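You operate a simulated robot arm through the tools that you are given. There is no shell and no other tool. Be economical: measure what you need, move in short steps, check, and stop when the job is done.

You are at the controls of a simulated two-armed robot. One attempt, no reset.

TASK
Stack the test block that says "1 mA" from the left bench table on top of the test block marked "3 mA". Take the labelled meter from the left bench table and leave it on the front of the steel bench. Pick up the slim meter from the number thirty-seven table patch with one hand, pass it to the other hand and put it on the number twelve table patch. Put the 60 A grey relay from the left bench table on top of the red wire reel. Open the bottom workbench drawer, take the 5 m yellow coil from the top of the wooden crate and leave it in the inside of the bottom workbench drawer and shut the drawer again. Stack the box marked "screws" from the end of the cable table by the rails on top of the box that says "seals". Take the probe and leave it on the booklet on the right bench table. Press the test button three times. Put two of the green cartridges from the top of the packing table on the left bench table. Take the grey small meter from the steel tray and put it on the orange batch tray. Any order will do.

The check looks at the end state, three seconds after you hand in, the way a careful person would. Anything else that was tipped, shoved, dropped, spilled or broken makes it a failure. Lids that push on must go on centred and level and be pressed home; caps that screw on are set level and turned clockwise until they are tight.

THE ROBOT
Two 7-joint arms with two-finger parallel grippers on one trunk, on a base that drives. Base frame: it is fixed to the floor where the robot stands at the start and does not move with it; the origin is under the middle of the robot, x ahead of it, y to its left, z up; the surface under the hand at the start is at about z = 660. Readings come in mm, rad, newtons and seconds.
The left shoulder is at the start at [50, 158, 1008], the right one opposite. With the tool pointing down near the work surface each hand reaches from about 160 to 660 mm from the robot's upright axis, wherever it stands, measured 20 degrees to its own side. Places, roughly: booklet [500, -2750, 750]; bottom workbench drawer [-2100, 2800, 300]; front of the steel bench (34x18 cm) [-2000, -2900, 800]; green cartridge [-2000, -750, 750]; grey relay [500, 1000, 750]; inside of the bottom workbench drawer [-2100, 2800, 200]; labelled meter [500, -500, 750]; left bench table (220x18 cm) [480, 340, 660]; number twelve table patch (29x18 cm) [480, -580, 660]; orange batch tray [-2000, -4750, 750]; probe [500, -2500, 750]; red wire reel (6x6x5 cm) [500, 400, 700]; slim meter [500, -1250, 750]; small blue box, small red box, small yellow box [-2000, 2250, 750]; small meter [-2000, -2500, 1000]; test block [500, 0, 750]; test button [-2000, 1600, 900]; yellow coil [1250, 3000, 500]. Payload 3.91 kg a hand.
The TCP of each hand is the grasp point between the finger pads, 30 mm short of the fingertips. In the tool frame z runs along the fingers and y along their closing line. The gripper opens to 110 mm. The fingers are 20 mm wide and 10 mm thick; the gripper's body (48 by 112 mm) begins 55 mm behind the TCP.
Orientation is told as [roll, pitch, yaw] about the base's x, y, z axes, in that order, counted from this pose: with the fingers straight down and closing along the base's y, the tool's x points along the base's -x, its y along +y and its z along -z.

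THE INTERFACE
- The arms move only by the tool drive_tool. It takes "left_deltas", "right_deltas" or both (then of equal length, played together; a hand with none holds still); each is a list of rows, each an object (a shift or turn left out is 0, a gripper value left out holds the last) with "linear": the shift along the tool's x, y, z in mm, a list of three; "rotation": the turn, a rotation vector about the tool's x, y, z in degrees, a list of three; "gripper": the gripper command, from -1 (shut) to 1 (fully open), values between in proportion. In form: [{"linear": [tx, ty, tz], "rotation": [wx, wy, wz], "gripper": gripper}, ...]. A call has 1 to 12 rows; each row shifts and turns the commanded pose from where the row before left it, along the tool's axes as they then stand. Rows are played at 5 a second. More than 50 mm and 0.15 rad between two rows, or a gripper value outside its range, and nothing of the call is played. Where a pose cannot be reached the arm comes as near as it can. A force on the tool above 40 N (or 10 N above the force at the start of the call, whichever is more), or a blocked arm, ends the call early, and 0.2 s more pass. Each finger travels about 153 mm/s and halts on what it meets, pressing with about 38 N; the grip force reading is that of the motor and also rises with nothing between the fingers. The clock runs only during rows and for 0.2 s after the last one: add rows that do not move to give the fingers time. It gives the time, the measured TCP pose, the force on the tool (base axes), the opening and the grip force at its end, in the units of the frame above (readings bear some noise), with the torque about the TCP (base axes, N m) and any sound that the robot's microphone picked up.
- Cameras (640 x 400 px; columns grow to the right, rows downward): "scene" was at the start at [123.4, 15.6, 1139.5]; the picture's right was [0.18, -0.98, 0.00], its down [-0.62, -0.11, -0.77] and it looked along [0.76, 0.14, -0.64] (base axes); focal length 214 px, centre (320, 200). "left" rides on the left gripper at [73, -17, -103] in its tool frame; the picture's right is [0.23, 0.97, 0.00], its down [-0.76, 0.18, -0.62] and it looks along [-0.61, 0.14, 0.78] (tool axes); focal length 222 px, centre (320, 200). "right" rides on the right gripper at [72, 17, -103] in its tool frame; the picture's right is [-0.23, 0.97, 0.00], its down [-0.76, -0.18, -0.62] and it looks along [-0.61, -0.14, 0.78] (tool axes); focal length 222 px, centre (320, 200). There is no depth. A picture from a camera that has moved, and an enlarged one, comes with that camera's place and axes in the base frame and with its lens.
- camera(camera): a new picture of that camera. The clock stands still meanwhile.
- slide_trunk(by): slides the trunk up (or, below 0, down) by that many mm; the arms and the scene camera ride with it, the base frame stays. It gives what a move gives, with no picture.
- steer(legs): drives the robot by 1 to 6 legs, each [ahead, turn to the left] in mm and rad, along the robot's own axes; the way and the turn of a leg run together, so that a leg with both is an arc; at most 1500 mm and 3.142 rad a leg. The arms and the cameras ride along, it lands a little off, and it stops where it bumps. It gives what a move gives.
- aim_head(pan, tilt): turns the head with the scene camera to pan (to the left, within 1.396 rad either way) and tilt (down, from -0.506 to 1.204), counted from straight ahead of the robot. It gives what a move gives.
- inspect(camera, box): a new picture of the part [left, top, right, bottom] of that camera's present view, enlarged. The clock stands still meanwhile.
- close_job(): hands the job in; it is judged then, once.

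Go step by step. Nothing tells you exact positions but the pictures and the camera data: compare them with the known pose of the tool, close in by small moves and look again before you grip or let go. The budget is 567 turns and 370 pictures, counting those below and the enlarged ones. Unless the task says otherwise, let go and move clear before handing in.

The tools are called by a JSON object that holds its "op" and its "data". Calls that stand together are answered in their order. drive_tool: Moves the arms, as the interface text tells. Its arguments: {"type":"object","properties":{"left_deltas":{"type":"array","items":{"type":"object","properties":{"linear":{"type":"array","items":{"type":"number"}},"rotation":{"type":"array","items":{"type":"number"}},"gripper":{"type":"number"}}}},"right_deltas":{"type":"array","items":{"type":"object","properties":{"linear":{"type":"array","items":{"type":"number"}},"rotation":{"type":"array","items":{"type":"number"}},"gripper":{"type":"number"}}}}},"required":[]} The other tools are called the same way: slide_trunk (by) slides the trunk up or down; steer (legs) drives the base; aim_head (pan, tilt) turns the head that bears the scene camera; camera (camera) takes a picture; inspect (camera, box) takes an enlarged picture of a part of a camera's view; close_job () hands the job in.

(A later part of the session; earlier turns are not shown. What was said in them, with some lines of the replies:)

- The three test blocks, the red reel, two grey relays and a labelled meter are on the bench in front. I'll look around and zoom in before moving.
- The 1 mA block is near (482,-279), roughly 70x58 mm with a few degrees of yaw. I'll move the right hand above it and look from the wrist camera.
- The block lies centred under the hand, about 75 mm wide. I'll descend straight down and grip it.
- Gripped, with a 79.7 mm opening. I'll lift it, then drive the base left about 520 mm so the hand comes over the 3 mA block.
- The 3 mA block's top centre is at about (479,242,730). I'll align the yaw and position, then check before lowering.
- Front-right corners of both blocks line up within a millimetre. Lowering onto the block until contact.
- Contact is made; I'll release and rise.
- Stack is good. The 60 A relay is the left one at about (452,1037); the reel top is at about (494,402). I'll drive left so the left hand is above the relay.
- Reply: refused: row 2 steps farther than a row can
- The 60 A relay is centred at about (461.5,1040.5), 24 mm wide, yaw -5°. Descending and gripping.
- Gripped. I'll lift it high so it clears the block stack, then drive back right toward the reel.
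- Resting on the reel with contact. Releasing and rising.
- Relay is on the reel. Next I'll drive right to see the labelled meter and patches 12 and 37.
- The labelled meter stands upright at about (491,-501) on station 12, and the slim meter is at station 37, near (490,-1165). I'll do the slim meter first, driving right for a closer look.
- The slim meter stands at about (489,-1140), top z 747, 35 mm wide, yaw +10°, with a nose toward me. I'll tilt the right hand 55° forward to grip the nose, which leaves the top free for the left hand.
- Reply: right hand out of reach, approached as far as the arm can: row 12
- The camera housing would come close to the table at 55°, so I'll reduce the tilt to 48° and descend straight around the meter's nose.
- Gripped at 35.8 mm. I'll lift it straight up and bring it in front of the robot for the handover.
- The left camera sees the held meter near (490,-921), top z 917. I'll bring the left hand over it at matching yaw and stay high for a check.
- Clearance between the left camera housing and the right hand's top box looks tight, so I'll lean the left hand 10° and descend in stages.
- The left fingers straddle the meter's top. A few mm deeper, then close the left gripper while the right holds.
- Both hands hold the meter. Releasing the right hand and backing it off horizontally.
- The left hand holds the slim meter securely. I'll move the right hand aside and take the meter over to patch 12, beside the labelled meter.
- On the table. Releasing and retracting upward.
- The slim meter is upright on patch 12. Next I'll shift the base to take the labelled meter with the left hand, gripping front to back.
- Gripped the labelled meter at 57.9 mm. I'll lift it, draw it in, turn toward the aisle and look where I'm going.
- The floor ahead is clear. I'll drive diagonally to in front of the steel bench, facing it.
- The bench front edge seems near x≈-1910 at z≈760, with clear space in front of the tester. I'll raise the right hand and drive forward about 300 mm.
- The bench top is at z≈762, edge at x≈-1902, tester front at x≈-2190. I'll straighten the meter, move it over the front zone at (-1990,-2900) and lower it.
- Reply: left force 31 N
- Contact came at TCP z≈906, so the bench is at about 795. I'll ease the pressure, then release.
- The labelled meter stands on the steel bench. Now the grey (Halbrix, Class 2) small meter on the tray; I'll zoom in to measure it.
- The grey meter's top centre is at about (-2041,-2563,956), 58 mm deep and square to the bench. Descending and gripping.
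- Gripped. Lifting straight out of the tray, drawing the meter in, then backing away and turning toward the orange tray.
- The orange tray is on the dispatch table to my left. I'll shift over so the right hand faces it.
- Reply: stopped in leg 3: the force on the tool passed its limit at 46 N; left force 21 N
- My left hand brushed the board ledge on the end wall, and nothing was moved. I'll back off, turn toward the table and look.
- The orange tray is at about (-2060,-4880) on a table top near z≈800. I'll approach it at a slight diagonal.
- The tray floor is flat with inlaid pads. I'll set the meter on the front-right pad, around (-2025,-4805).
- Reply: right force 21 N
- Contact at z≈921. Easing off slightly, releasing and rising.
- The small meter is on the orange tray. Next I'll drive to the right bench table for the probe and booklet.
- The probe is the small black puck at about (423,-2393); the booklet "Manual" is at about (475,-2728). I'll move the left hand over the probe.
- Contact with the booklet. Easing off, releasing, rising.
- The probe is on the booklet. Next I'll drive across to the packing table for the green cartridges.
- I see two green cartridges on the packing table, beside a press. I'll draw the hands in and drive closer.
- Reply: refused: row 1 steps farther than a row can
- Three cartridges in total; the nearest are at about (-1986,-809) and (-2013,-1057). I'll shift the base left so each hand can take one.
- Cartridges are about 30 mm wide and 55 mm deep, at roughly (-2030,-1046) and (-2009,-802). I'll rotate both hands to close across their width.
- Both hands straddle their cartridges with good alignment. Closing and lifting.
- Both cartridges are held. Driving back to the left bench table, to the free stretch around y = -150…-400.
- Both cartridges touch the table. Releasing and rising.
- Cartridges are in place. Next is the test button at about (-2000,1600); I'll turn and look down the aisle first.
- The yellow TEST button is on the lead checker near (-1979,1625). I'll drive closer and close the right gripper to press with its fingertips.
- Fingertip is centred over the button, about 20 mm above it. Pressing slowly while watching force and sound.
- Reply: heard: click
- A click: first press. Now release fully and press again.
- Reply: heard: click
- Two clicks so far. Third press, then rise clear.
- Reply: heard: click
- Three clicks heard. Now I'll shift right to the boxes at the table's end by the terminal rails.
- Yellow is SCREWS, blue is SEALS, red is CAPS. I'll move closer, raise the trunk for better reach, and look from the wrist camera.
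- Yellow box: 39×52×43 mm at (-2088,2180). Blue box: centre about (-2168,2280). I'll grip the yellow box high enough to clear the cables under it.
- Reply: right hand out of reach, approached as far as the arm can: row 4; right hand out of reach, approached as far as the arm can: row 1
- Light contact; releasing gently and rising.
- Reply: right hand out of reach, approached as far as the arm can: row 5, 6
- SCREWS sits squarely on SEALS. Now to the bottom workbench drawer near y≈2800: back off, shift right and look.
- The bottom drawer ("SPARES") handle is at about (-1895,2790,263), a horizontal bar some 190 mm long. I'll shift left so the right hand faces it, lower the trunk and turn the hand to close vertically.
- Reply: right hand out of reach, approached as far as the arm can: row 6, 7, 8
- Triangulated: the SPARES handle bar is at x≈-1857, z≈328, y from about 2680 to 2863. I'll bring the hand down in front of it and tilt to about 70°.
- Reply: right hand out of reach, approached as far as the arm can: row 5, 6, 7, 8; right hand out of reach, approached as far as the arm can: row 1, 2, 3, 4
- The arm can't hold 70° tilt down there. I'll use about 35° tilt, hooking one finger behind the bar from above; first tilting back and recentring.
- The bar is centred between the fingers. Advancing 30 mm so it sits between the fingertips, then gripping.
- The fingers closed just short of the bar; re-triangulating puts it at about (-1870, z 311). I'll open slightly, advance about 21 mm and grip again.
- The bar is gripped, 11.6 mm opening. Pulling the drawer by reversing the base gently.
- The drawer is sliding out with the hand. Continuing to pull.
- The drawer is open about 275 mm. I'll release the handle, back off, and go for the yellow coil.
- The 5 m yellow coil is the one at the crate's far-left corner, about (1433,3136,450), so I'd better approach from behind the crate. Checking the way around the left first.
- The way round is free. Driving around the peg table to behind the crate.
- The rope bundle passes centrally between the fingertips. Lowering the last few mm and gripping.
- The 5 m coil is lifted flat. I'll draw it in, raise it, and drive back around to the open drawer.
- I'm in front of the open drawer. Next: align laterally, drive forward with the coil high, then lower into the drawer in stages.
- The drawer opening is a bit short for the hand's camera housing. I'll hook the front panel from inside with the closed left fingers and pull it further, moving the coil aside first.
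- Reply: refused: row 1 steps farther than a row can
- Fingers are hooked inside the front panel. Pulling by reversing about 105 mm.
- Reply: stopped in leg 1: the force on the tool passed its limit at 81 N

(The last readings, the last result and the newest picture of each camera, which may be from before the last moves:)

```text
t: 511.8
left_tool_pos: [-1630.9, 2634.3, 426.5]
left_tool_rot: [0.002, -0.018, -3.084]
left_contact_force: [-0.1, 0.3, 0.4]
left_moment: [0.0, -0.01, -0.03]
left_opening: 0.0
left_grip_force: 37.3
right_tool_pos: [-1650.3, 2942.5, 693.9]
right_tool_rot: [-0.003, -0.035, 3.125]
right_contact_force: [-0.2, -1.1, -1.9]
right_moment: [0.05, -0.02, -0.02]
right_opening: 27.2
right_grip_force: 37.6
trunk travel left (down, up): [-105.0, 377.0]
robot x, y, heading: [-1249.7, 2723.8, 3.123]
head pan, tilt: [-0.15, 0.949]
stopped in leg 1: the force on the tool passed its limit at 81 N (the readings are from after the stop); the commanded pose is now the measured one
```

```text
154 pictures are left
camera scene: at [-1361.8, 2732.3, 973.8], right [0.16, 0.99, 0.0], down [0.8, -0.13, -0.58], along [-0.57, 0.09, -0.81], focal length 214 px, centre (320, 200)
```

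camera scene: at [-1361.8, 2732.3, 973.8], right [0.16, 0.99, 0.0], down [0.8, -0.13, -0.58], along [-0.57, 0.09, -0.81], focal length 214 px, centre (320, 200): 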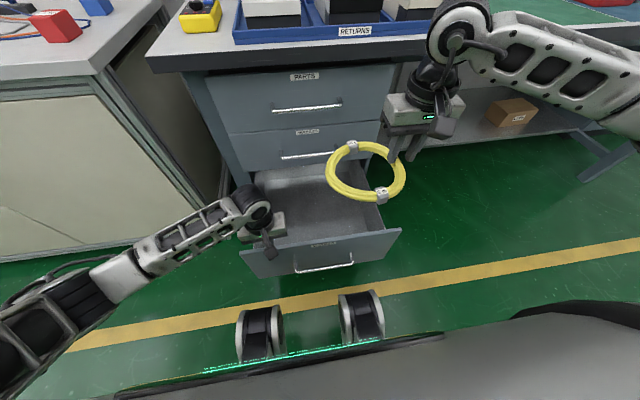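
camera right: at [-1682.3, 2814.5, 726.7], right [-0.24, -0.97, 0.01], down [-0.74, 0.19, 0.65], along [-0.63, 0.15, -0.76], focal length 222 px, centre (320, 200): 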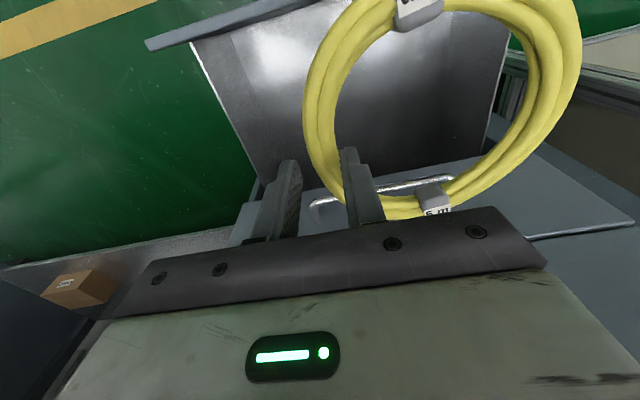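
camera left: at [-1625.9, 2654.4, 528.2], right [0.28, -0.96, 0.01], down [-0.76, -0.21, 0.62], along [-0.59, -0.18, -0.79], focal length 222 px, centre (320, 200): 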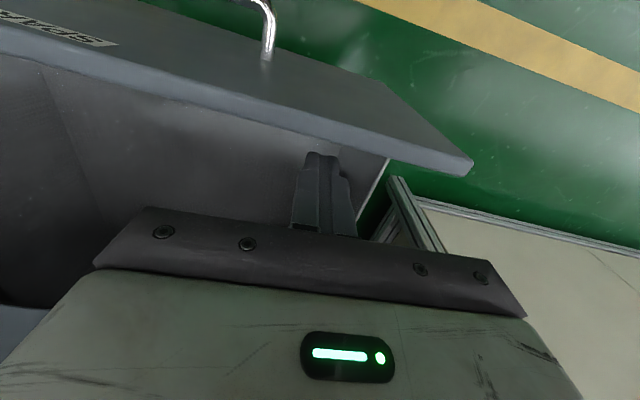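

The drawer reached its end stop. I'll lift the left hand out carefully and check that the drawer stays open.

{"op": "drive_tool", "data": {"left_deltas": [{"linear": [-6, 0, 0]}, {"linear": [0, 0, -40]}, {"linear": [0, 0, -45]}, {"linear": [0, 0, -45]}, {"linear": [0, 0, -45]}, {"linear": [0, 0, -45]}, {"linear": [30, 30, -20]}, {"linear": [30, 30, 0]}]}}

{"op": "camera", "data": {"camera": "scene"}}

```text
t: 513.6
left_tool_pos: [-1568.6, 2578.9, 667.6]
left_tool_rot: [0.001, -0.018, -3.084]
left_contact_force: [-0.7, 0.5, -0.1]
left_moment: [0.01, 0.0, -0.01]
left_opening: 0.2
left_grip_force: 38.0
right_tool_pos: [-1649.6, 2941.1, 694.2]
right_tool_rot: [-0.001, -0.034, 3.126]
right_contact_force: [0.1, 0.2, -1.6]
right_moment: [0.14, 0.03, -0.01]
right_opening: 26.9
right_grip_force: 37.8
trunk travel left (down, up): [-105.0, 377.0]
robot x, y, heading: [-1250.8, 2719.1, 3.127]
head pan, tilt: [-0.15, 0.949]
```

```text
153 pictures are left
camera scene: at [-1361.9, 2732.4, 973.8], right [0.16, 0.99, 0.0], down [0.8, -0.13, -0.58], along [-0.57, 0.09, -0.81], focal length 214 px, centre (320, 200)
```

scene: 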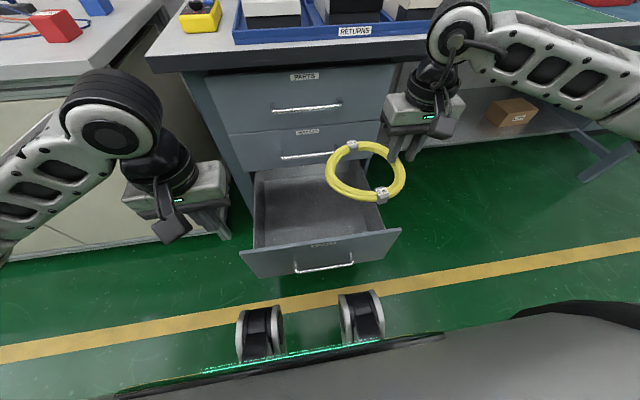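

The drawer stays open with its front near x≈-1609. Lowering the trunk and moving the coil over the drawer interior.

{"op": "slide_trunk", "data": {"by": -100}}

{"op": "drive_tool", "data": {"right_deltas": [{"linear": [-35, 30, 0]}, {"linear": [-35, 30, 0]}, {"linear": [-35, 30, 0]}, {"linear": [0, 0, 40]}, {}]}}

{"op": "camera", "data": {"camera": "scene"}}

{"op": "camera", "data": {"camera": "right"}}

```text
t: 514.9
left_tool_pos: [-1569.4, 2579.2, 567.6]
left_tool_rot: [-0.001, -0.018, -3.083]
left_contact_force: [-0.2, -0.4, 0.8]
left_moment: [-0.02, -0.03, -0.01]
left_opening: 0.0
left_grip_force: 37.8
right_tool_pos: [-1649.5, 2942.8, 594.1]
right_tool_rot: [-0.001, -0.033, 3.128]
right_contact_force: [-0.6, -0.4, -2.1]
right_moment: [0.11, -0.03, -0.08]
right_opening: 27.0
right_grip_force: 37.9
trunk travel left (down, up): [-5.0, 477.0]
robot x, y, heading: [-1250.5, 2721.2, 3.136]
head pan, tilt: [-0.15, 0.949]
```

```text
t: 516.1
left_tool_pos: [-1569.0, 2578.2, 567.7]
left_tool_rot: [0.0, -0.017, -3.084]
left_contact_force: [0.2, -0.8, -0.1]
left_moment: [-0.01, 0.04, 0.0]
left_opening: 0.0
left_grip_force: 37.9
right_tool_pos: [-1757.9, 2852.2, 555.9]
right_tool_rot: [-0.001, -0.039, 3.126]
right_contact_force: [-0.2, -0.8, -1.7]
right_moment: [0.12, 0.01, 0.01]
right_opening: 27.3
right_grip_force: 37.7
trunk travel left (down, up): [-5.0, 477.0]
robot x, y, heading: [-1253.8, 2726.1, 3.131]
head pan, tilt: [-0.15, 0.949]
```

```text
152 pictures are left
camera scene: at [-1361.8, 2732.3, 873.8], right [0.16, 0.99, 0.0], down [0.8, -0.13, -0.58], along [-0.57, 0.09, -0.81], focal length 214 px, centre (320, 200)
```

scene: 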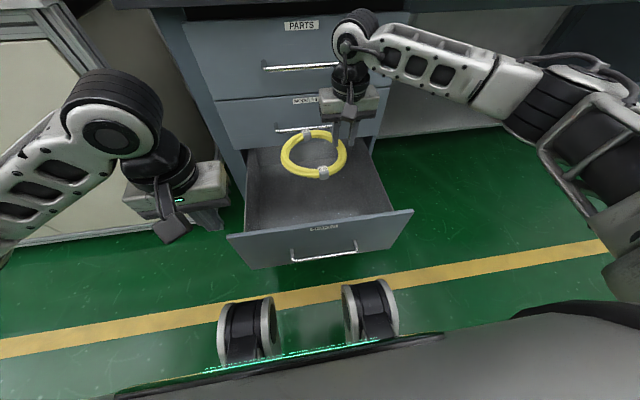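

```text
151 pictures are left
camera right: at [-1682.0, 2833.4, 657.9], right [-0.24, -0.97, 0.01], down [-0.74, 0.19, 0.65], along [-0.63, 0.15, -0.76], focal length 222 px, centre (320, 200)
```

right: 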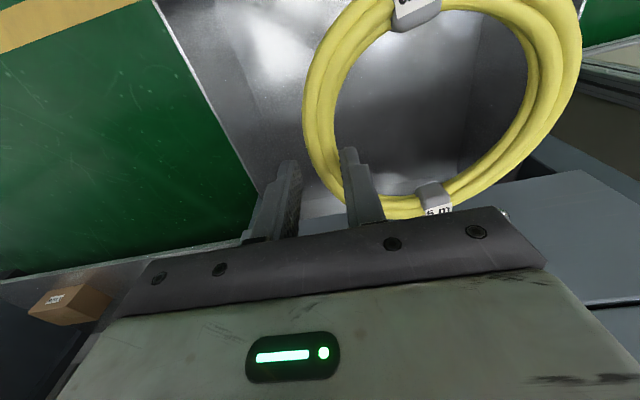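

{"op": "drive_tool", "data": {"right_deltas": [{"linear": [0, 0, 40]}, {"linear": [0, 0, 40]}, {"linear": [0, 0, 40]}, {"linear": [0, 0, 20]}, {}]}}

{"op": "camera", "data": {"camera": "scene"}}

{"op": "camera", "data": {"camera": "right"}}

```text
t: 517.3
left_tool_pos: [-1568.5, 2578.3, 566.3]
left_tool_rot: [-0.002, -0.019, -3.084]
left_contact_force: [-0.3, 0.0, -0.7]
left_moment: [-0.01, 0.0, -0.02]
left_opening: 0.1
left_grip_force: 37.1
right_tool_pos: [-1764.1, 2853.7, 415.9]
right_tool_rot: [-0.002, -0.035, 3.125]
right_contact_force: [0.1, -0.6, -2.1]
right_moment: [0.12, -0.01, 0.03]
right_opening: 27.0
right_grip_force: 38.1
trunk travel left (down, up): [-5.0, 477.0]
robot x, y, heading: [-1247.7, 2717.7, 3.133]
head pan, tilt: [-0.15, 0.949]
```

```text
150 pictures are left
camera scene: at [-1361.9, 2732.3, 873.8], right [0.16, 0.99, 0.0], down [0.8, -0.13, -0.58], along [-0.57, 0.09, -0.81], focal length 214 px, centre (320, 200)
```

scene: 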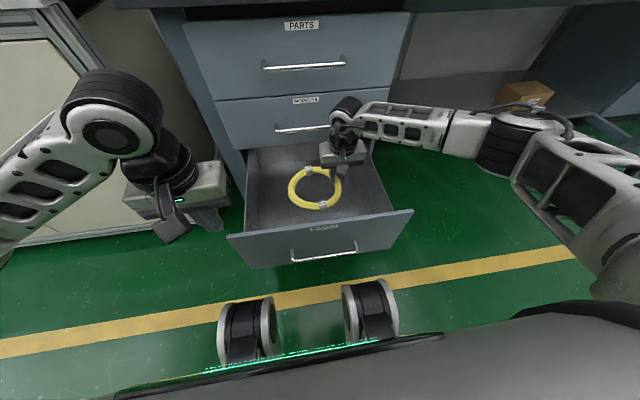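

```text
149 pictures are left
camera right: at [-1687.4, 2834.3, 517.8], right [-0.24, -0.97, 0.01], down [-0.74, 0.19, 0.65], along [-0.63, 0.15, -0.76], focal length 222 px, centre (320, 200)
```

right: 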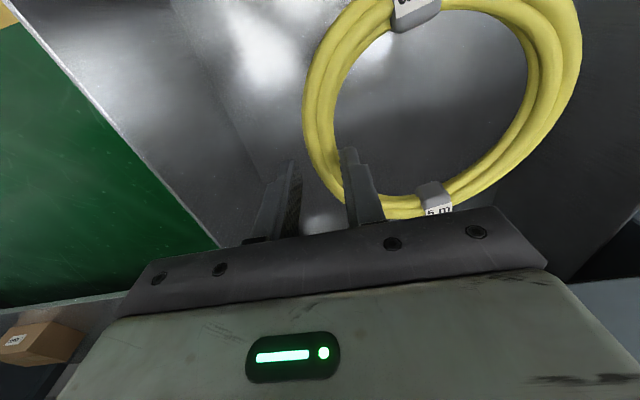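

{"op": "drive_tool", "data": {"right_deltas": [{"linear": [0, 0, 35]}, {"linear": [0, 0, 35]}, {"linear": [0, 0, 30]}, {"linear": [0, 0, 10]}, {}]}}

{"op": "camera", "data": {"camera": "scene"}}

{"op": "camera", "data": {"camera": "right"}}

```text
t: 518.5
left_tool_pos: [-1568.8, 2578.9, 568.2]
left_tool_rot: [0.0, -0.017, -3.084]
left_contact_force: [-1.3, -0.2, 0.2]
left_moment: [0.02, 0.02, 0.01]
left_opening: 0.1
left_grip_force: 37.8
right_tool_pos: [-1766.1, 2854.4, 308.2]
right_tool_rot: [-0.003, -0.035, 3.124]
right_contact_force: [0.7, 0.1, -1.3]
right_moment: [0.13, -0.03, 0.0]
right_opening: 27.1
right_grip_force: 37.9
trunk travel left (down, up): [-5.0, 477.0]
robot x, y, heading: [-1247.7, 2716.6, 3.128]
head pan, tilt: [-0.15, 0.949]
```

```text
148 pictures are left
camera scene: at [-1361.9, 2732.3, 873.8], right [0.16, 0.99, 0.0], down [0.8, -0.13, -0.58], along [-0.57, 0.09, -0.81], focal length 214 px, centre (320, 200)
```

scene: 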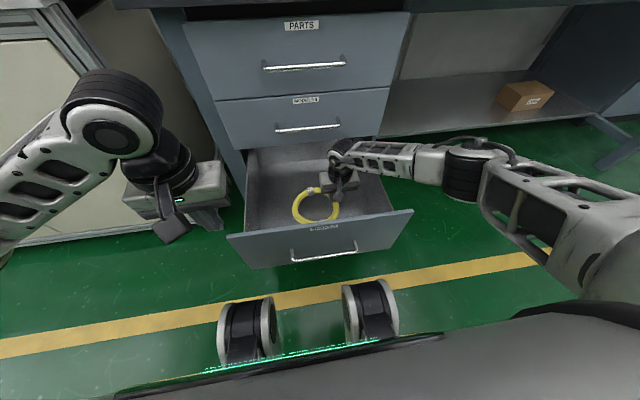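

```text
147 pictures are left
camera right: at [-1690.0, 2835.1, 409.2], right [-0.24, -0.97, 0.01], down [-0.74, 0.19, 0.65], along [-0.63, 0.15, -0.76], focal length 222 px, centre (320, 200)
```

right: 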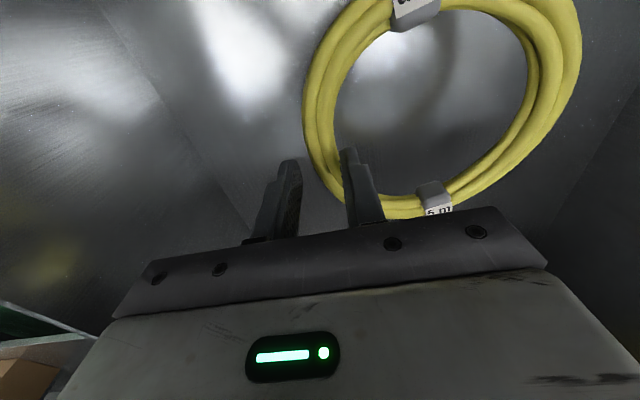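

{"op": "drive_tool", "data": {"right_deltas": [{"linear": [0, 0, 8]}, {"linear": [0, 0, 5]}, {"linear": [0, 0, 5]}, {"linear": [0, 0, 4]}, {}]}}

```text
t: 519.7
left_tool_pos: [-1569.1, 2578.3, 567.6]
left_tool_rot: [0.001, -0.018, -3.085]
left_contact_force: [-0.5, -0.3, 0.3]
left_moment: [0.02, 0.0, 0.06]
left_opening: 0.1
left_grip_force: 37.9
right_tool_pos: [-1767.7, 2855.0, 286.8]
right_tool_rot: [-0.002, -0.035, 3.125]
right_contact_force: [-0.6, 0.3, -1.5]
right_moment: [0.07, 0.01, -0.02]
right_opening: 26.9
right_grip_force: 38.3
trunk travel left (down, up): [-5.0, 477.0]
robot x, y, heading: [-1250.4, 2722.4, 3.13]
head pan, tilt: [-0.15, 0.949]
```

{"op": "drive_tool", "data": {"right_deltas": [{"linear": [0, 0, 4]}, {"linear": [0, 0, 4]}, {"linear": [0, 0, 4]}, {}]}}

{"op": "inspect", "data": {"camera": "scene", "box": [220, 110, 440, 270]}}

```text
t: 520.7
left_tool_pos: [-1569.2, 2579.0, 567.6]
left_tool_rot: [0.001, -0.017, -3.083]
left_contact_force: [-0.5, 0.0, 0.7]
left_moment: [-0.02, 0.0, -0.03]
left_opening: 0.0
left_grip_force: 37.8
right_tool_pos: [-1768.5, 2853.6, 274.0]
right_tool_rot: [-0.001, -0.035, 3.126]
right_contact_force: [0.4, 0.0, -1.1]
right_moment: [0.09, -0.02, 0.0]
right_opening: 26.8
right_grip_force: 38.4
trunk travel left (down, up): [-5.0, 477.0]
robot x, y, heading: [-1249.9, 2720.7, 3.129]
head pan, tilt: [-0.15, 0.949]
```

```text
2.50 times, centred on (330, 190) of scene
camera zoom: at [-1361.9, 2732.3, 873.8], right [0.16, 0.99, 0.0], down [0.8, -0.13, -0.58], along [-0.57, 0.09, -0.81], focal length 536 px, centre (295, 225)
```

zoom: 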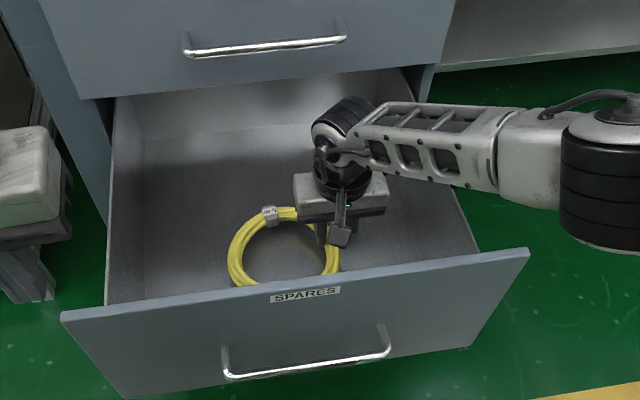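

{"op": "drive_tool", "data": {"right_deltas": [{"linear": [0, 0, 4]}, {"linear": [0, 0, 4]}, {"linear": [0, 0, 3]}, {}]}}

```text
t: 521.7
left_tool_pos: [-1569.0, 2578.6, 567.4]
left_tool_rot: [0.0, -0.017, -3.085]
left_contact_force: [-0.2, 0.2, 0.1]
left_moment: [0.01, 0.0, 0.02]
left_opening: 0.0
left_grip_force: 37.8
right_tool_pos: [-1768.8, 2855.5, 263.7]
right_tool_rot: [-0.001, -0.035, 3.125]
right_contact_force: [-0.5, 0.0, -0.8]
right_moment: [0.11, 0.02, 0.0]
right_opening: 27.1
right_grip_force: 37.6
trunk travel left (down, up): [-5.0, 477.0]
robot x, y, heading: [-1248.1, 2716.8, 3.132]
head pan, tilt: [-0.15, 0.949]
```

{"op": "drive_tool", "data": {"right_deltas": [{"linear": [0, 0, 3]}, {"linear": [0, 0, 3]}, {"linear": [0, 0, 3]}, {}]}}

{"op": "inspect", "data": {"camera": "scene", "box": [220, 110, 440, 270]}}

```text
t: 522.7
left_tool_pos: [-1569.1, 2577.8, 567.6]
left_tool_rot: [0.001, -0.019, -3.083]
left_contact_force: [-0.9, -0.4, -0.1]
left_moment: [0.01, -0.01, 0.0]
left_opening: 0.1
left_grip_force: 37.9
right_tool_pos: [-1768.3, 2854.8, 254.9]
right_tool_rot: [-0.002, -0.035, 3.126]
right_contact_force: [0.0, 0.3, -1.5]
right_moment: [0.12, -0.02, 0.0]
right_opening: 26.8
right_grip_force: 38.3
trunk travel left (down, up): [-5.0, 477.0]
robot x, y, heading: [-1249.5, 2719.9, 3.134]
head pan, tilt: [-0.15, 0.949]
```

```text
2.50 times, centred on (330, 190) of scene
camera zoom: at [-1361.9, 2732.3, 873.8], right [0.16, 0.99, 0.0], down [0.8, -0.13, -0.58], along [-0.57, 0.09, -0.81], focal length 536 px, centre (295, 225)
```

zoom: 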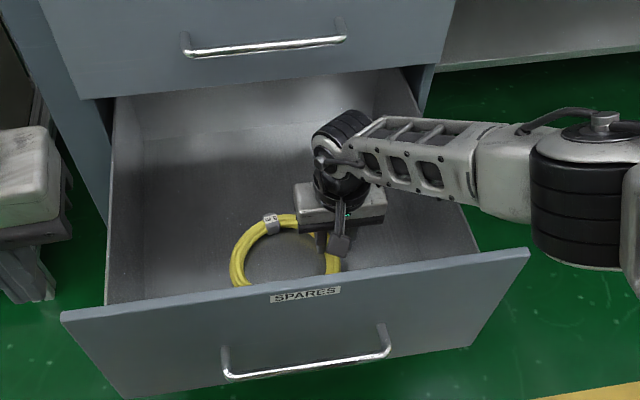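

{"op": "drive_tool", "data": {"right_deltas": [{"linear": [0, 0, 4]}, {"linear": [0, 0, 4]}, {"linear": [0, 0, 4]}, {}]}}

```text
t: 523.7
left_tool_pos: [-1568.1, 2578.5, 568.7]
left_tool_rot: [-0.001, -0.021, -3.084]
left_contact_force: [-0.5, -0.9, -0.2]
left_moment: [-0.03, -0.01, 0.0]
left_opening: 0.0
left_grip_force: 37.5
right_tool_pos: [-1771.8, 2855.3, 246.4]
right_tool_rot: [-0.001, -0.045, 3.124]
right_contact_force: [0.6, 3.4, 33.3]
right_moment: [0.09, 0.18, -0.2]
right_opening: 27.0
right_grip_force: 37.4
trunk travel left (down, up): [-5.0, 477.0]
robot x, y, heading: [-1249.0, 2721.2, 3.131]
head pan, tilt: [-0.15, 0.949]
```

Coil is on the drawer floor. Easing off, releasing and lifting straight out.

{"op": "drive_tool", "data": {"right_deltas": [{"linear": [0, 0, -5]}, {"gripper": -0.2}, {"gripper": 0.0}, {"gripper": 0.0}, {"linear": [0, 0, -35]}, {"linear": [0, 0, -45]}, {"linear": [0, 0, -45]}, {"linear": [0, 0, -45]}, {"linear": [0, 0, -45]}, {"linear": [0, 0, -45]}, {"linear": [0, 0, -45]}]}}

{"op": "camera", "data": {"camera": "scene"}}

```text
t: 526.1
left_tool_pos: [-1569.7, 2578.4, 567.7]
left_tool_rot: [-0.001, -0.018, -3.086]
left_contact_force: [0.2, -0.4, 0.5]
left_moment: [-0.01, -0.06, 0.01]
left_opening: 0.0
left_grip_force: 37.7
right_tool_pos: [-1759.6, 2854.2, 552.9]
right_tool_rot: [-0.004, -0.036, 3.127]
right_contact_force: [-0.7, -0.4, -0.7]
right_moment: [0.0, 0.0, 0.02]
right_opening: 55.3
right_grip_force: 0.0
trunk travel left (down, up): [-5.0, 477.0]
robot x, y, heading: [-1248.7, 2719.8, 3.132]
head pan, tilt: [-0.15, 0.949]
```

```text
144 pictures are left
camera scene: at [-1361.9, 2732.4, 873.7], right [0.16, 0.99, 0.0], down [0.8, -0.13, -0.58], along [-0.57, 0.09, -0.81], focal length 214 px, centre (320, 200)
```

scene: 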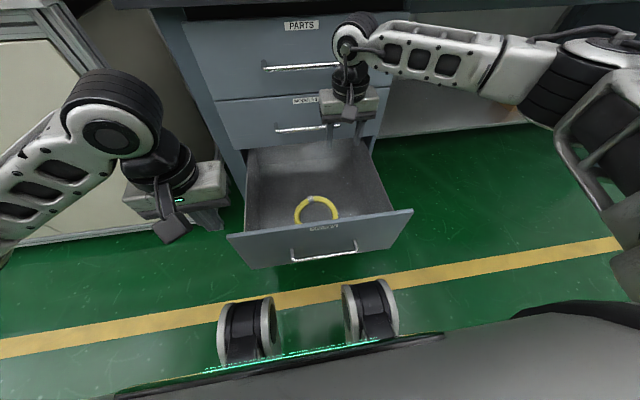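

The coil rests inside the drawer. To shut it I'll push the front panel with tilted, closed fingertips beside the handle: back off and reorient the right hand.

{"op": "steer", "data": {"legs": [[-180, 0]]}}

{"op": "drive_tool", "data": {"right_deltas": [{"rotation": [0, 0, 8.2], "gripper": -1}, {"rotation": [0, 0, 8.2]}, {"rotation": [0, 0, 8.2]}, {"rotation": [0, 0, 8.2]}, {"rotation": [0, 0, 8.2]}, {"rotation": [0, 0, 8.2]}, {"rotation": [0, 0, 8.2]}, {"rotation": [0, 0, 8.2]}, {"rotation": [0, 0, 8.2]}, {"rotation": [0, 0, 8.2]}, {"rotation": [0, 0, 7.5]}]}}

{"op": "camera", "data": {"camera": "scene"}}

```text
t: 527.6
left_tool_pos: [-1385.2, 2576.2, 566.4]
left_tool_rot: [0.001, -0.017, -3.08]
left_contact_force: [-0.8, 0.6, -0.5]
left_moment: [0.01, -0.01, 0.01]
left_opening: 0.0
left_grip_force: 36.8
right_tool_pos: [-1578.5, 2849.8, 553.4]
right_tool_rot: [-0.002, -0.033, 3.129]
right_contact_force: [-0.4, -0.5, 0.5]
right_moment: [-0.02, 0.01, 0.02]
right_opening: 54.7
right_grip_force: 0.1
trunk travel left (down, up): [-5.0, 477.0]
robot x, y, heading: [-1062.1, 2716.8, 3.135]
head pan, tilt: [-0.15, 0.949]
```

```text
t: 530.0
left_tool_pos: [-1387.3, 2575.3, 567.2]
left_tool_rot: [0.002, -0.016, -3.08]
left_contact_force: [0.6, 0.0, 0.4]
left_moment: [-0.02, -0.03, 0.01]
left_opening: 0.0
left_grip_force: 36.9
right_tool_pos: [-1577.7, 2849.5, 553.4]
right_tool_rot: [0.034, -0.003, 1.565]
right_contact_force: [-0.2, -0.3, -0.5]
right_moment: [0.0, 0.03, 0.02]
right_opening: 0.0
right_grip_force: 37.3
trunk travel left (down, up): [-5.0, 477.0]
robot x, y, heading: [-1066.8, 2720.6, 3.131]
head pan, tilt: [-0.15, 0.949]
```

```text
143 pictures are left
camera scene: at [-1179.5, 2730.4, 873.8], right [0.16, 0.99, 0.0], down [0.8, -0.13, -0.58], along [-0.57, 0.09, -0.81], focal length 214 px, centre (320, 200)
```

scene: 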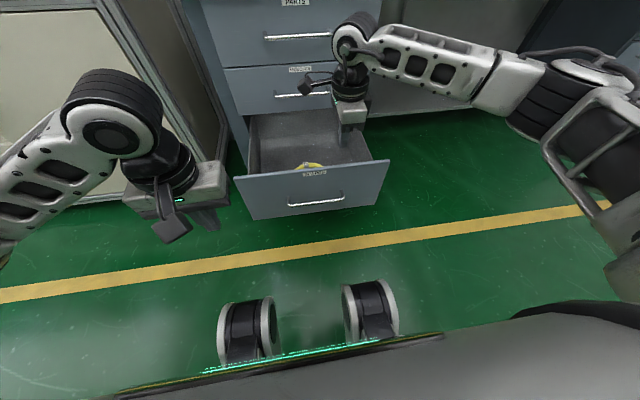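

{"op": "drive_tool", "data": {"right_deltas": [{"linear": [-27, -24, 0]}, {"linear": [-27, -24, 0]}, {"linear": [-27, -24, 0]}, {"rotation": [-8, 0, 0]}, {"rotation": [-8, 0, 0]}, {"rotation": [-8, 0, 0]}, {"rotation": [-8, 0, 0]}, {"rotation": [-7, 0, 0]}]}}

{"op": "camera", "data": {"camera": "right"}}

```text
t: 531.8
left_tool_pos: [-1386.2, 2574.9, 567.6]
left_tool_rot: [0.002, -0.016, -3.079]
left_contact_force: [0.6, 0.2, -0.5]
left_moment: [0.02, -0.01, -0.01]
left_opening: 0.0
left_grip_force: 38.1
right_tool_pos: [-1504.0, 2930.9, 550.9]
right_tool_rot: [0.716, -0.002, 1.567]
right_contact_force: [-0.1, -0.2, 0.0]
right_moment: [0.04, -0.01, -0.02]
right_opening: 0.0
right_grip_force: 37.1
trunk travel left (down, up): [-5.0, 477.0]
robot x, y, heading: [-1071.9, 2719.0, 3.14]
head pan, tilt: [-0.15, 0.949]
```

```text
142 pictures are left
camera right: at [-1450.3, 2857.2, 640.0], right [-0.73, 0.23, 0.64], down [0.55, 0.76, 0.35], along [-0.41, 0.61, -0.68], focal length 222 px, centre (320, 200)
```

right: 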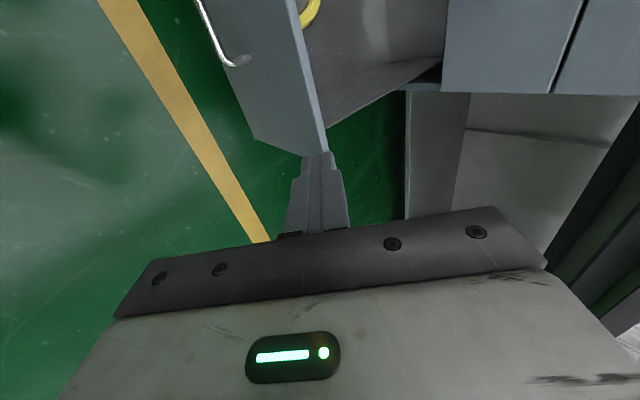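

{"op": "drive_tool", "data": {"right_deltas": [{"linear": [3, -19.6, 33.6]}, {"linear": [3, -19.6, 33.6]}, {"linear": [3, -19.6, 33.6]}, {"linear": [3, -19.6, 33.6]}, {"linear": [3, -19.6, 33.6]}, {}]}}

{"op": "camera", "data": {"camera": "right"}}

{"op": "camera", "data": {"camera": "scene"}}

```text
t: 533.2
left_tool_pos: [-1387.1, 2575.5, 567.3]
left_tool_rot: [0.001, -0.018, -3.08]
left_contact_force: [-0.4, 0.2, 0.0]
left_moment: [0.0, -0.01, 0.01]
left_opening: 0.0
left_grip_force: 37.7
right_tool_pos: [-1540.4, 2929.2, 400.6]
right_tool_rot: [0.71, -0.002, 1.567]
right_contact_force: [0.4, 1.4, 0.2]
right_moment: [-0.01, 0.03, 0.0]
right_opening: 0.0
right_grip_force: 37.6
right hand out of reach, approached as far as the arm can: row 4, 5
trunk travel left (down, up): [-5.0, 477.0]
robot x, y, heading: [-1067.5, 2721.2, 3.134]
head pan, tilt: [-0.15, 0.949]
```

```text
141 pictures are left
camera right: at [-1485.4, 2855.1, 489.3], right [-0.74, 0.23, 0.64], down [0.55, 0.76, 0.36], along [-0.4, 0.61, -0.68], focal length 222 px, centre (320, 200)
```

right: 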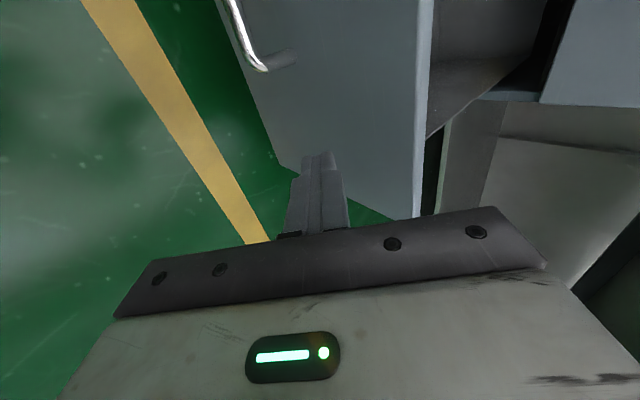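

```text
140 pictures are left
camera scene: at [-1179.4, 2730.4, 873.8], right [0.16, 0.99, 0.0], down [0.8, -0.13, -0.58], along [-0.57, 0.09, -0.81], focal length 214 px, centre (320, 200)
```

scene: 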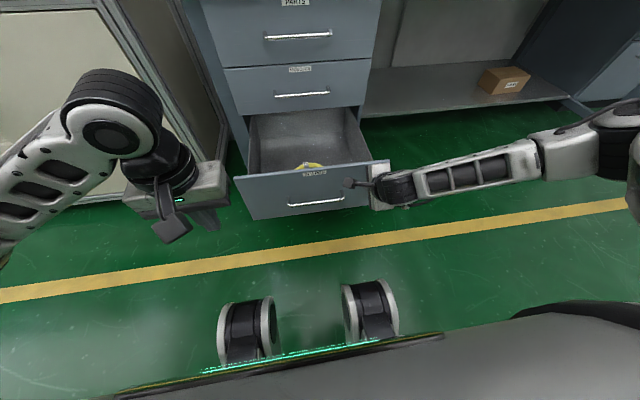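

The fingertips are lined up with the panel beside the handle. Pushing the drawer shut by driving forward in stages.

{"op": "steer", "data": {"legs": [[45, 0]]}}

{"op": "steer", "data": {"legs": [[200, 0]]}}

{"op": "camera", "data": {"camera": "scene"}}

```text
t: 534.1
left_tool_pos: [-1430.4, 2576.2, 567.9]
left_tool_rot: [-0.001, -0.017, -3.079]
left_contact_force: [0.2, -0.8, -0.6]
left_moment: [-0.01, 0.0, -0.04]
left_opening: 0.0
left_grip_force: 37.6
right_tool_pos: [-1584.0, 2928.6, 399.0]
right_tool_rot: [0.71, -0.003, 1.566]
right_contact_force: [0.8, 0.4, 0.8]
right_moment: [0.01, -0.03, -0.02]
right_opening: 0.0
right_grip_force: 37.8
trunk travel left (down, up): [-5.0, 477.0]
robot x, y, heading: [-1113.0, 2720.0, 3.136]
head pan, tilt: [-0.15, 0.949]
```

```text
t: 535.7
left_tool_pos: [-1629.0, 2577.7, 567.2]
left_tool_rot: [0.0, -0.016, -3.082]
left_contact_force: [-0.2, 0.3, -0.1]
left_moment: [-0.04, 0.03, -0.01]
left_opening: 0.0
left_grip_force: 37.7
right_tool_pos: [-1784.5, 2929.4, 399.6]
right_tool_rot: [0.711, -0.003, 1.569]
right_contact_force: [0.4, -0.3, -0.7]
right_moment: [-0.01, 0.01, -0.01]
right_opening: 0.2
right_grip_force: 38.1
trunk travel left (down, up): [-5.0, 477.0]
robot x, y, heading: [-1310.1, 2721.1, 3.137]
head pan, tilt: [-0.15, 0.949]
```

```text
139 pictures are left
camera scene: at [-1423.4, 2731.9, 873.8], right [0.16, 0.99, 0.0], down [0.8, -0.13, -0.58], along [-0.58, 0.09, -0.81], focal length 214 px, centre (320, 200)
```

scene: 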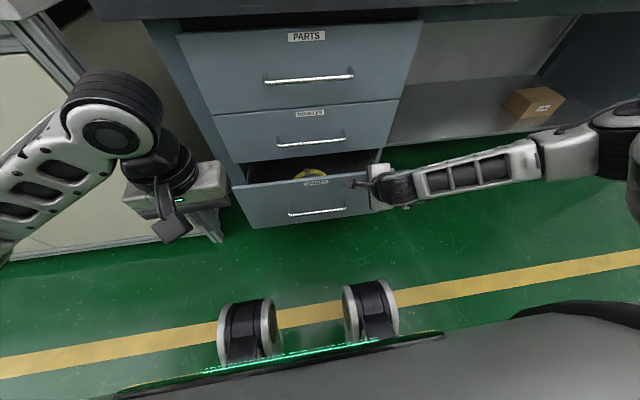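

The drawer is closing smoothly with the coil inside. Pushing the rest of the way.

{"op": "steer", "data": {"legs": [[75, 0]]}}

{"op": "steer", "data": {"legs": [[15, 0]]}}

{"op": "camera", "data": {"camera": "scene"}}

{"op": "camera", "data": {"camera": "right"}}

```text
t: 536.8
left_tool_pos: [-1705.0, 2577.9, 567.1]
left_tool_rot: [0.0, -0.018, -3.08]
left_contact_force: [0.5, 0.1, -0.2]
left_moment: [-0.01, -0.04, 0.02]
left_opening: 0.0
left_grip_force: 37.7
right_tool_pos: [-1858.1, 2930.0, 399.6]
right_tool_rot: [0.711, -0.004, 1.565]
right_contact_force: [1.2, 0.7, 0.8]
right_moment: [0.01, 0.0, 0.04]
right_opening: 0.0
right_grip_force: 37.9
trunk travel left (down, up): [-5.0, 477.0]
robot x, y, heading: [-1385.7, 2724.1, 3.134]
head pan, tilt: [-0.15, 0.949]
```

```text
t: 537.5
left_tool_pos: [-1720.4, 2577.8, 567.2]
left_tool_rot: [0.001, -0.017, -3.081]
left_contact_force: [0.2, -0.1, 0.0]
left_moment: [0.0, 0.01, -0.01]
left_opening: 0.0
left_grip_force: 37.0
right_tool_pos: [-1875.0, 2930.3, 398.6]
right_tool_rot: [0.711, -0.004, 1.565]
right_contact_force: [0.7, -0.1, -0.4]
right_moment: [-0.01, -0.02, -0.02]
right_opening: 0.2
right_grip_force: 37.6
trunk travel left (down, up): [-5.0, 477.0]
robot x, y, heading: [-1401.7, 2721.5, 3.137]
head pan, tilt: [-0.15, 0.949]
```

```text
138 pictures are left
camera scene: at [-1513.3, 2732.7, 873.8], right [0.16, 0.99, 0.0], down [0.8, -0.13, -0.58], along [-0.57, 0.09, -0.81], focal length 214 px, centre (320, 200)
```

scene: 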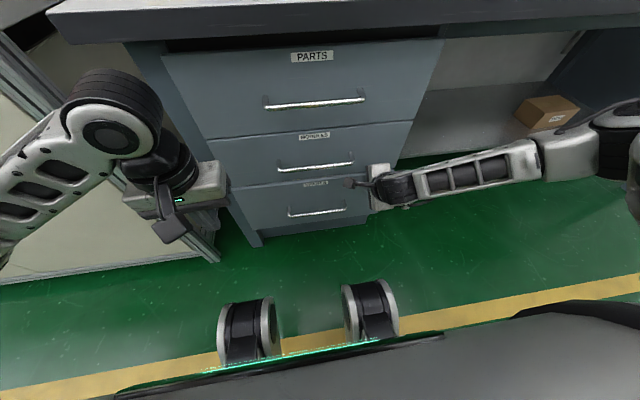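

```text
137 pictures are left
camera right: at [-1819.1, 2857.5, 489.2], right [-0.74, 0.23, 0.64], down [0.55, 0.76, 0.36], along [-0.4, 0.61, -0.68], focal length 222 px, centre (320, 200)
```

right: 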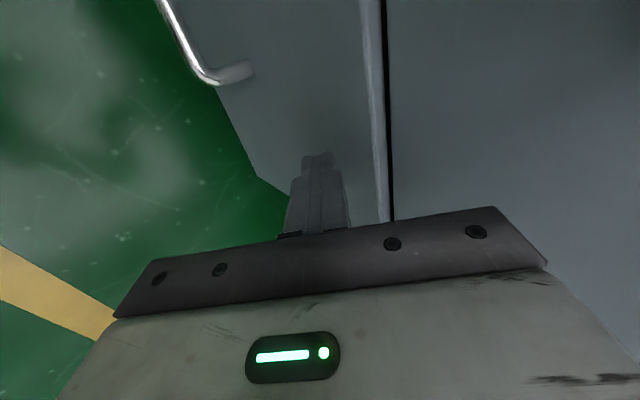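

{"op": "steer", "data": {"legs": [[12, 0]]}}

{"op": "camera", "data": {"camera": "right"}}

```text
t: 538.8
left_tool_pos: [-1731.6, 2579.3, 567.6]
left_tool_rot: [0.001, -0.016, -3.082]
left_contact_force: [0.0, 0.2, -0.3]
left_moment: [0.01, 0.01, 0.03]
left_opening: 0.0
left_grip_force: 38.0
right_tool_pos: [-1881.9, 2930.5, 398.0]
right_tool_rot: [0.704, -0.001, 1.566]
right_contact_force: [0.8, 0.5, -0.2]
right_moment: [-0.01, 0.03, 0.0]
right_opening: 0.0
right_grip_force: 37.5
trunk travel left (down, up): [-5.0, 477.0]
robot x, y, heading: [-1412.2, 2721.3, 3.13]
head pan, tilt: [-0.15, 0.949]
stopped in leg 1: the force on the tool passed its limit at 41 N (the readings are from after the stop); the commanded pose is now the measured one
```

```text
136 pictures are left
camera right: at [-1828.3, 2857.7, 488.0], right [-0.74, 0.23, 0.63], down [0.54, 0.76, 0.36], along [-0.4, 0.61, -0.69], focal length 222 px, centre (320, 200)
```

right: 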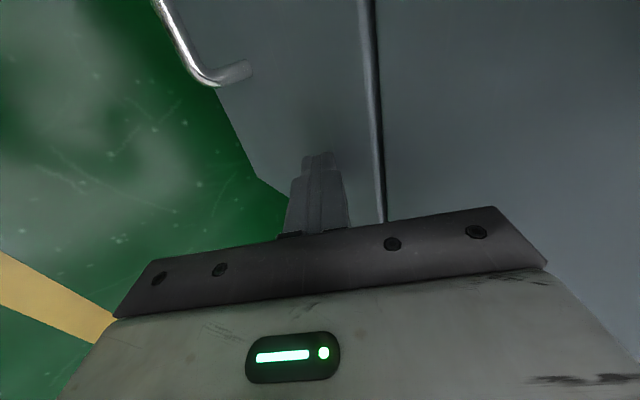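

It hit the stop at 41 N with the panels flush, so the drawer is shut. Backing away and verifying.

{"op": "steer", "data": {"legs": [[-350, 0]]}}

{"op": "aim_head", "data": {"pan": 0, "tilt": 0.6}}

{"op": "camera", "data": {"camera": "scene"}}

{"op": "inspect", "data": {"camera": "scene", "box": [220, 60, 420, 240]}}

```text
t: 541.1
left_tool_pos: [-1382.4, 2574.5, 567.8]
left_tool_rot: [0.002, -0.018, -3.081]
left_contact_force: [0.7, -0.9, 0.1]
left_moment: [0.02, -0.02, -0.01]
left_opening: 0.0
left_grip_force: 37.9
right_tool_pos: [-1534.9, 2926.9, 397.7]
right_tool_rot: [0.704, -0.001, 1.569]
right_contact_force: [0.8, 0.5, -0.4]
right_moment: [-0.01, -0.02, 0.02]
right_opening: 0.0
right_grip_force: 37.9
trunk travel left (down, up): [-5.0, 477.0]
robot x, y, heading: [-1062.3, 2720.7, 3.137]
head pan, tilt: [-0.15, 0.949]
```

```text
t: 541.9
left_tool_pos: [-1383.2, 2575.1, 567.4]
left_tool_rot: [0.004, -0.019, -3.079]
left_contact_force: [-0.8, 0.0, -0.6]
left_moment: [0.02, -0.01, 0.0]
left_opening: 0.0
left_grip_force: 37.8
right_tool_pos: [-1534.9, 2927.5, 397.4]
right_tool_rot: [0.705, -0.001, 1.569]
right_contact_force: [0.2, -0.2, 1.2]
right_moment: [-0.03, 0.0, -0.02]
right_opening: 0.1
right_grip_force: 37.5
trunk travel left (down, up): [-5.0, 477.0]
robot x, y, heading: [-1064.5, 2718.6, 3.137]
head pan, tilt: [0.0, 0.6]
```

```text
135 pictures are left
camera scene: at [-1193.5, 2719.5, 902.1], right [0.01, 1.0, 0.0], down [0.57, 0.0, -0.82], along [-0.82, 0.0, -0.57], focal length 214 px, centre (320, 200)
```

scene: 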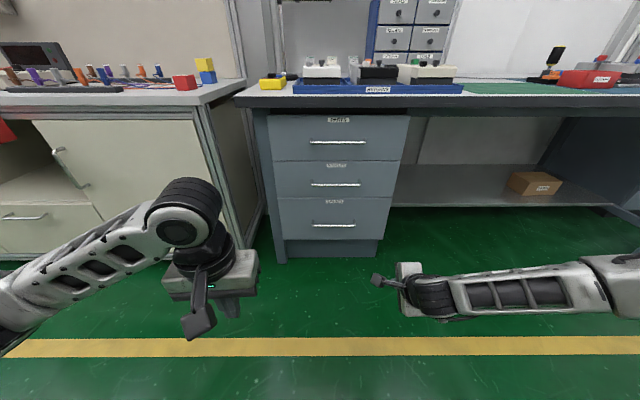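

```text
2.22 times, centred on (320, 150) of scene
camera zoom: at [-1193.5, 2719.5, 902.1], right [0.01, 1.0, 0.0], down [0.57, 0.0, -0.82], along [-0.82, 0.0, -0.57], focal length 477 px, centre (320, 311)
```

zoom: 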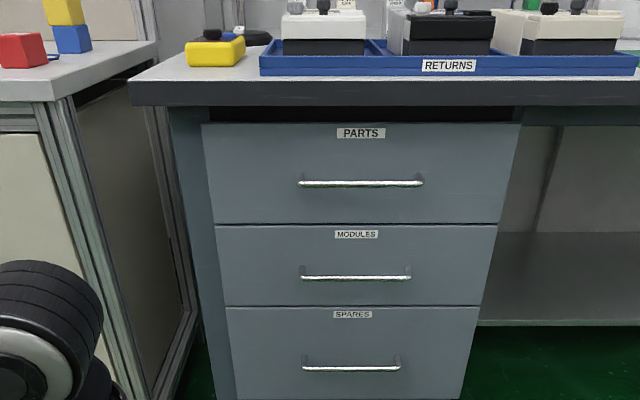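

The drawer is flush, the box stack is intact and both hands are clear, so I'm handing in.

{"op": "close_job", "data": {}}

```text
The job is handed in.
```

I finished every part of the task and handed the job in. The hand-in gave no result back, so I don't know yet whether it passed.

- **Test blocks:** the 1 mA block is stacked square on the 3 mA block.
- **Labelled meter:** it stands upright on the front of the steel bench.
- **Slim meter:** I picked it up from patch 37 with the right hand, passed it to the left in the air, and set it upright on patch 12.
- **Grey relay:** the 60 A relay sits on top of the red wire reel.
- **Drawer and coil:** the 5 m yellow coil is inside the bottom drawer, and the drawer is pushed shut and flush.
- **Boxes:** "screws" is stacked on "seals".
- **Probe:** it sits on the booklet on the right bench table.
- **Test button:** I pressed it three times and heard a click each time.
- **Green cartridges:** two of the three from the packing table stand on the left bench table.
- **Small meter:** the grey one stands on the orange batch tray.

While I was turning near the end wall, the left hand bumped the board ledge there at about 46 N. I backed off and saw nothing moved.

I checked most placements when I made them but did not look at them again before handing in. The drawer and the box stack I did see in the final picture.
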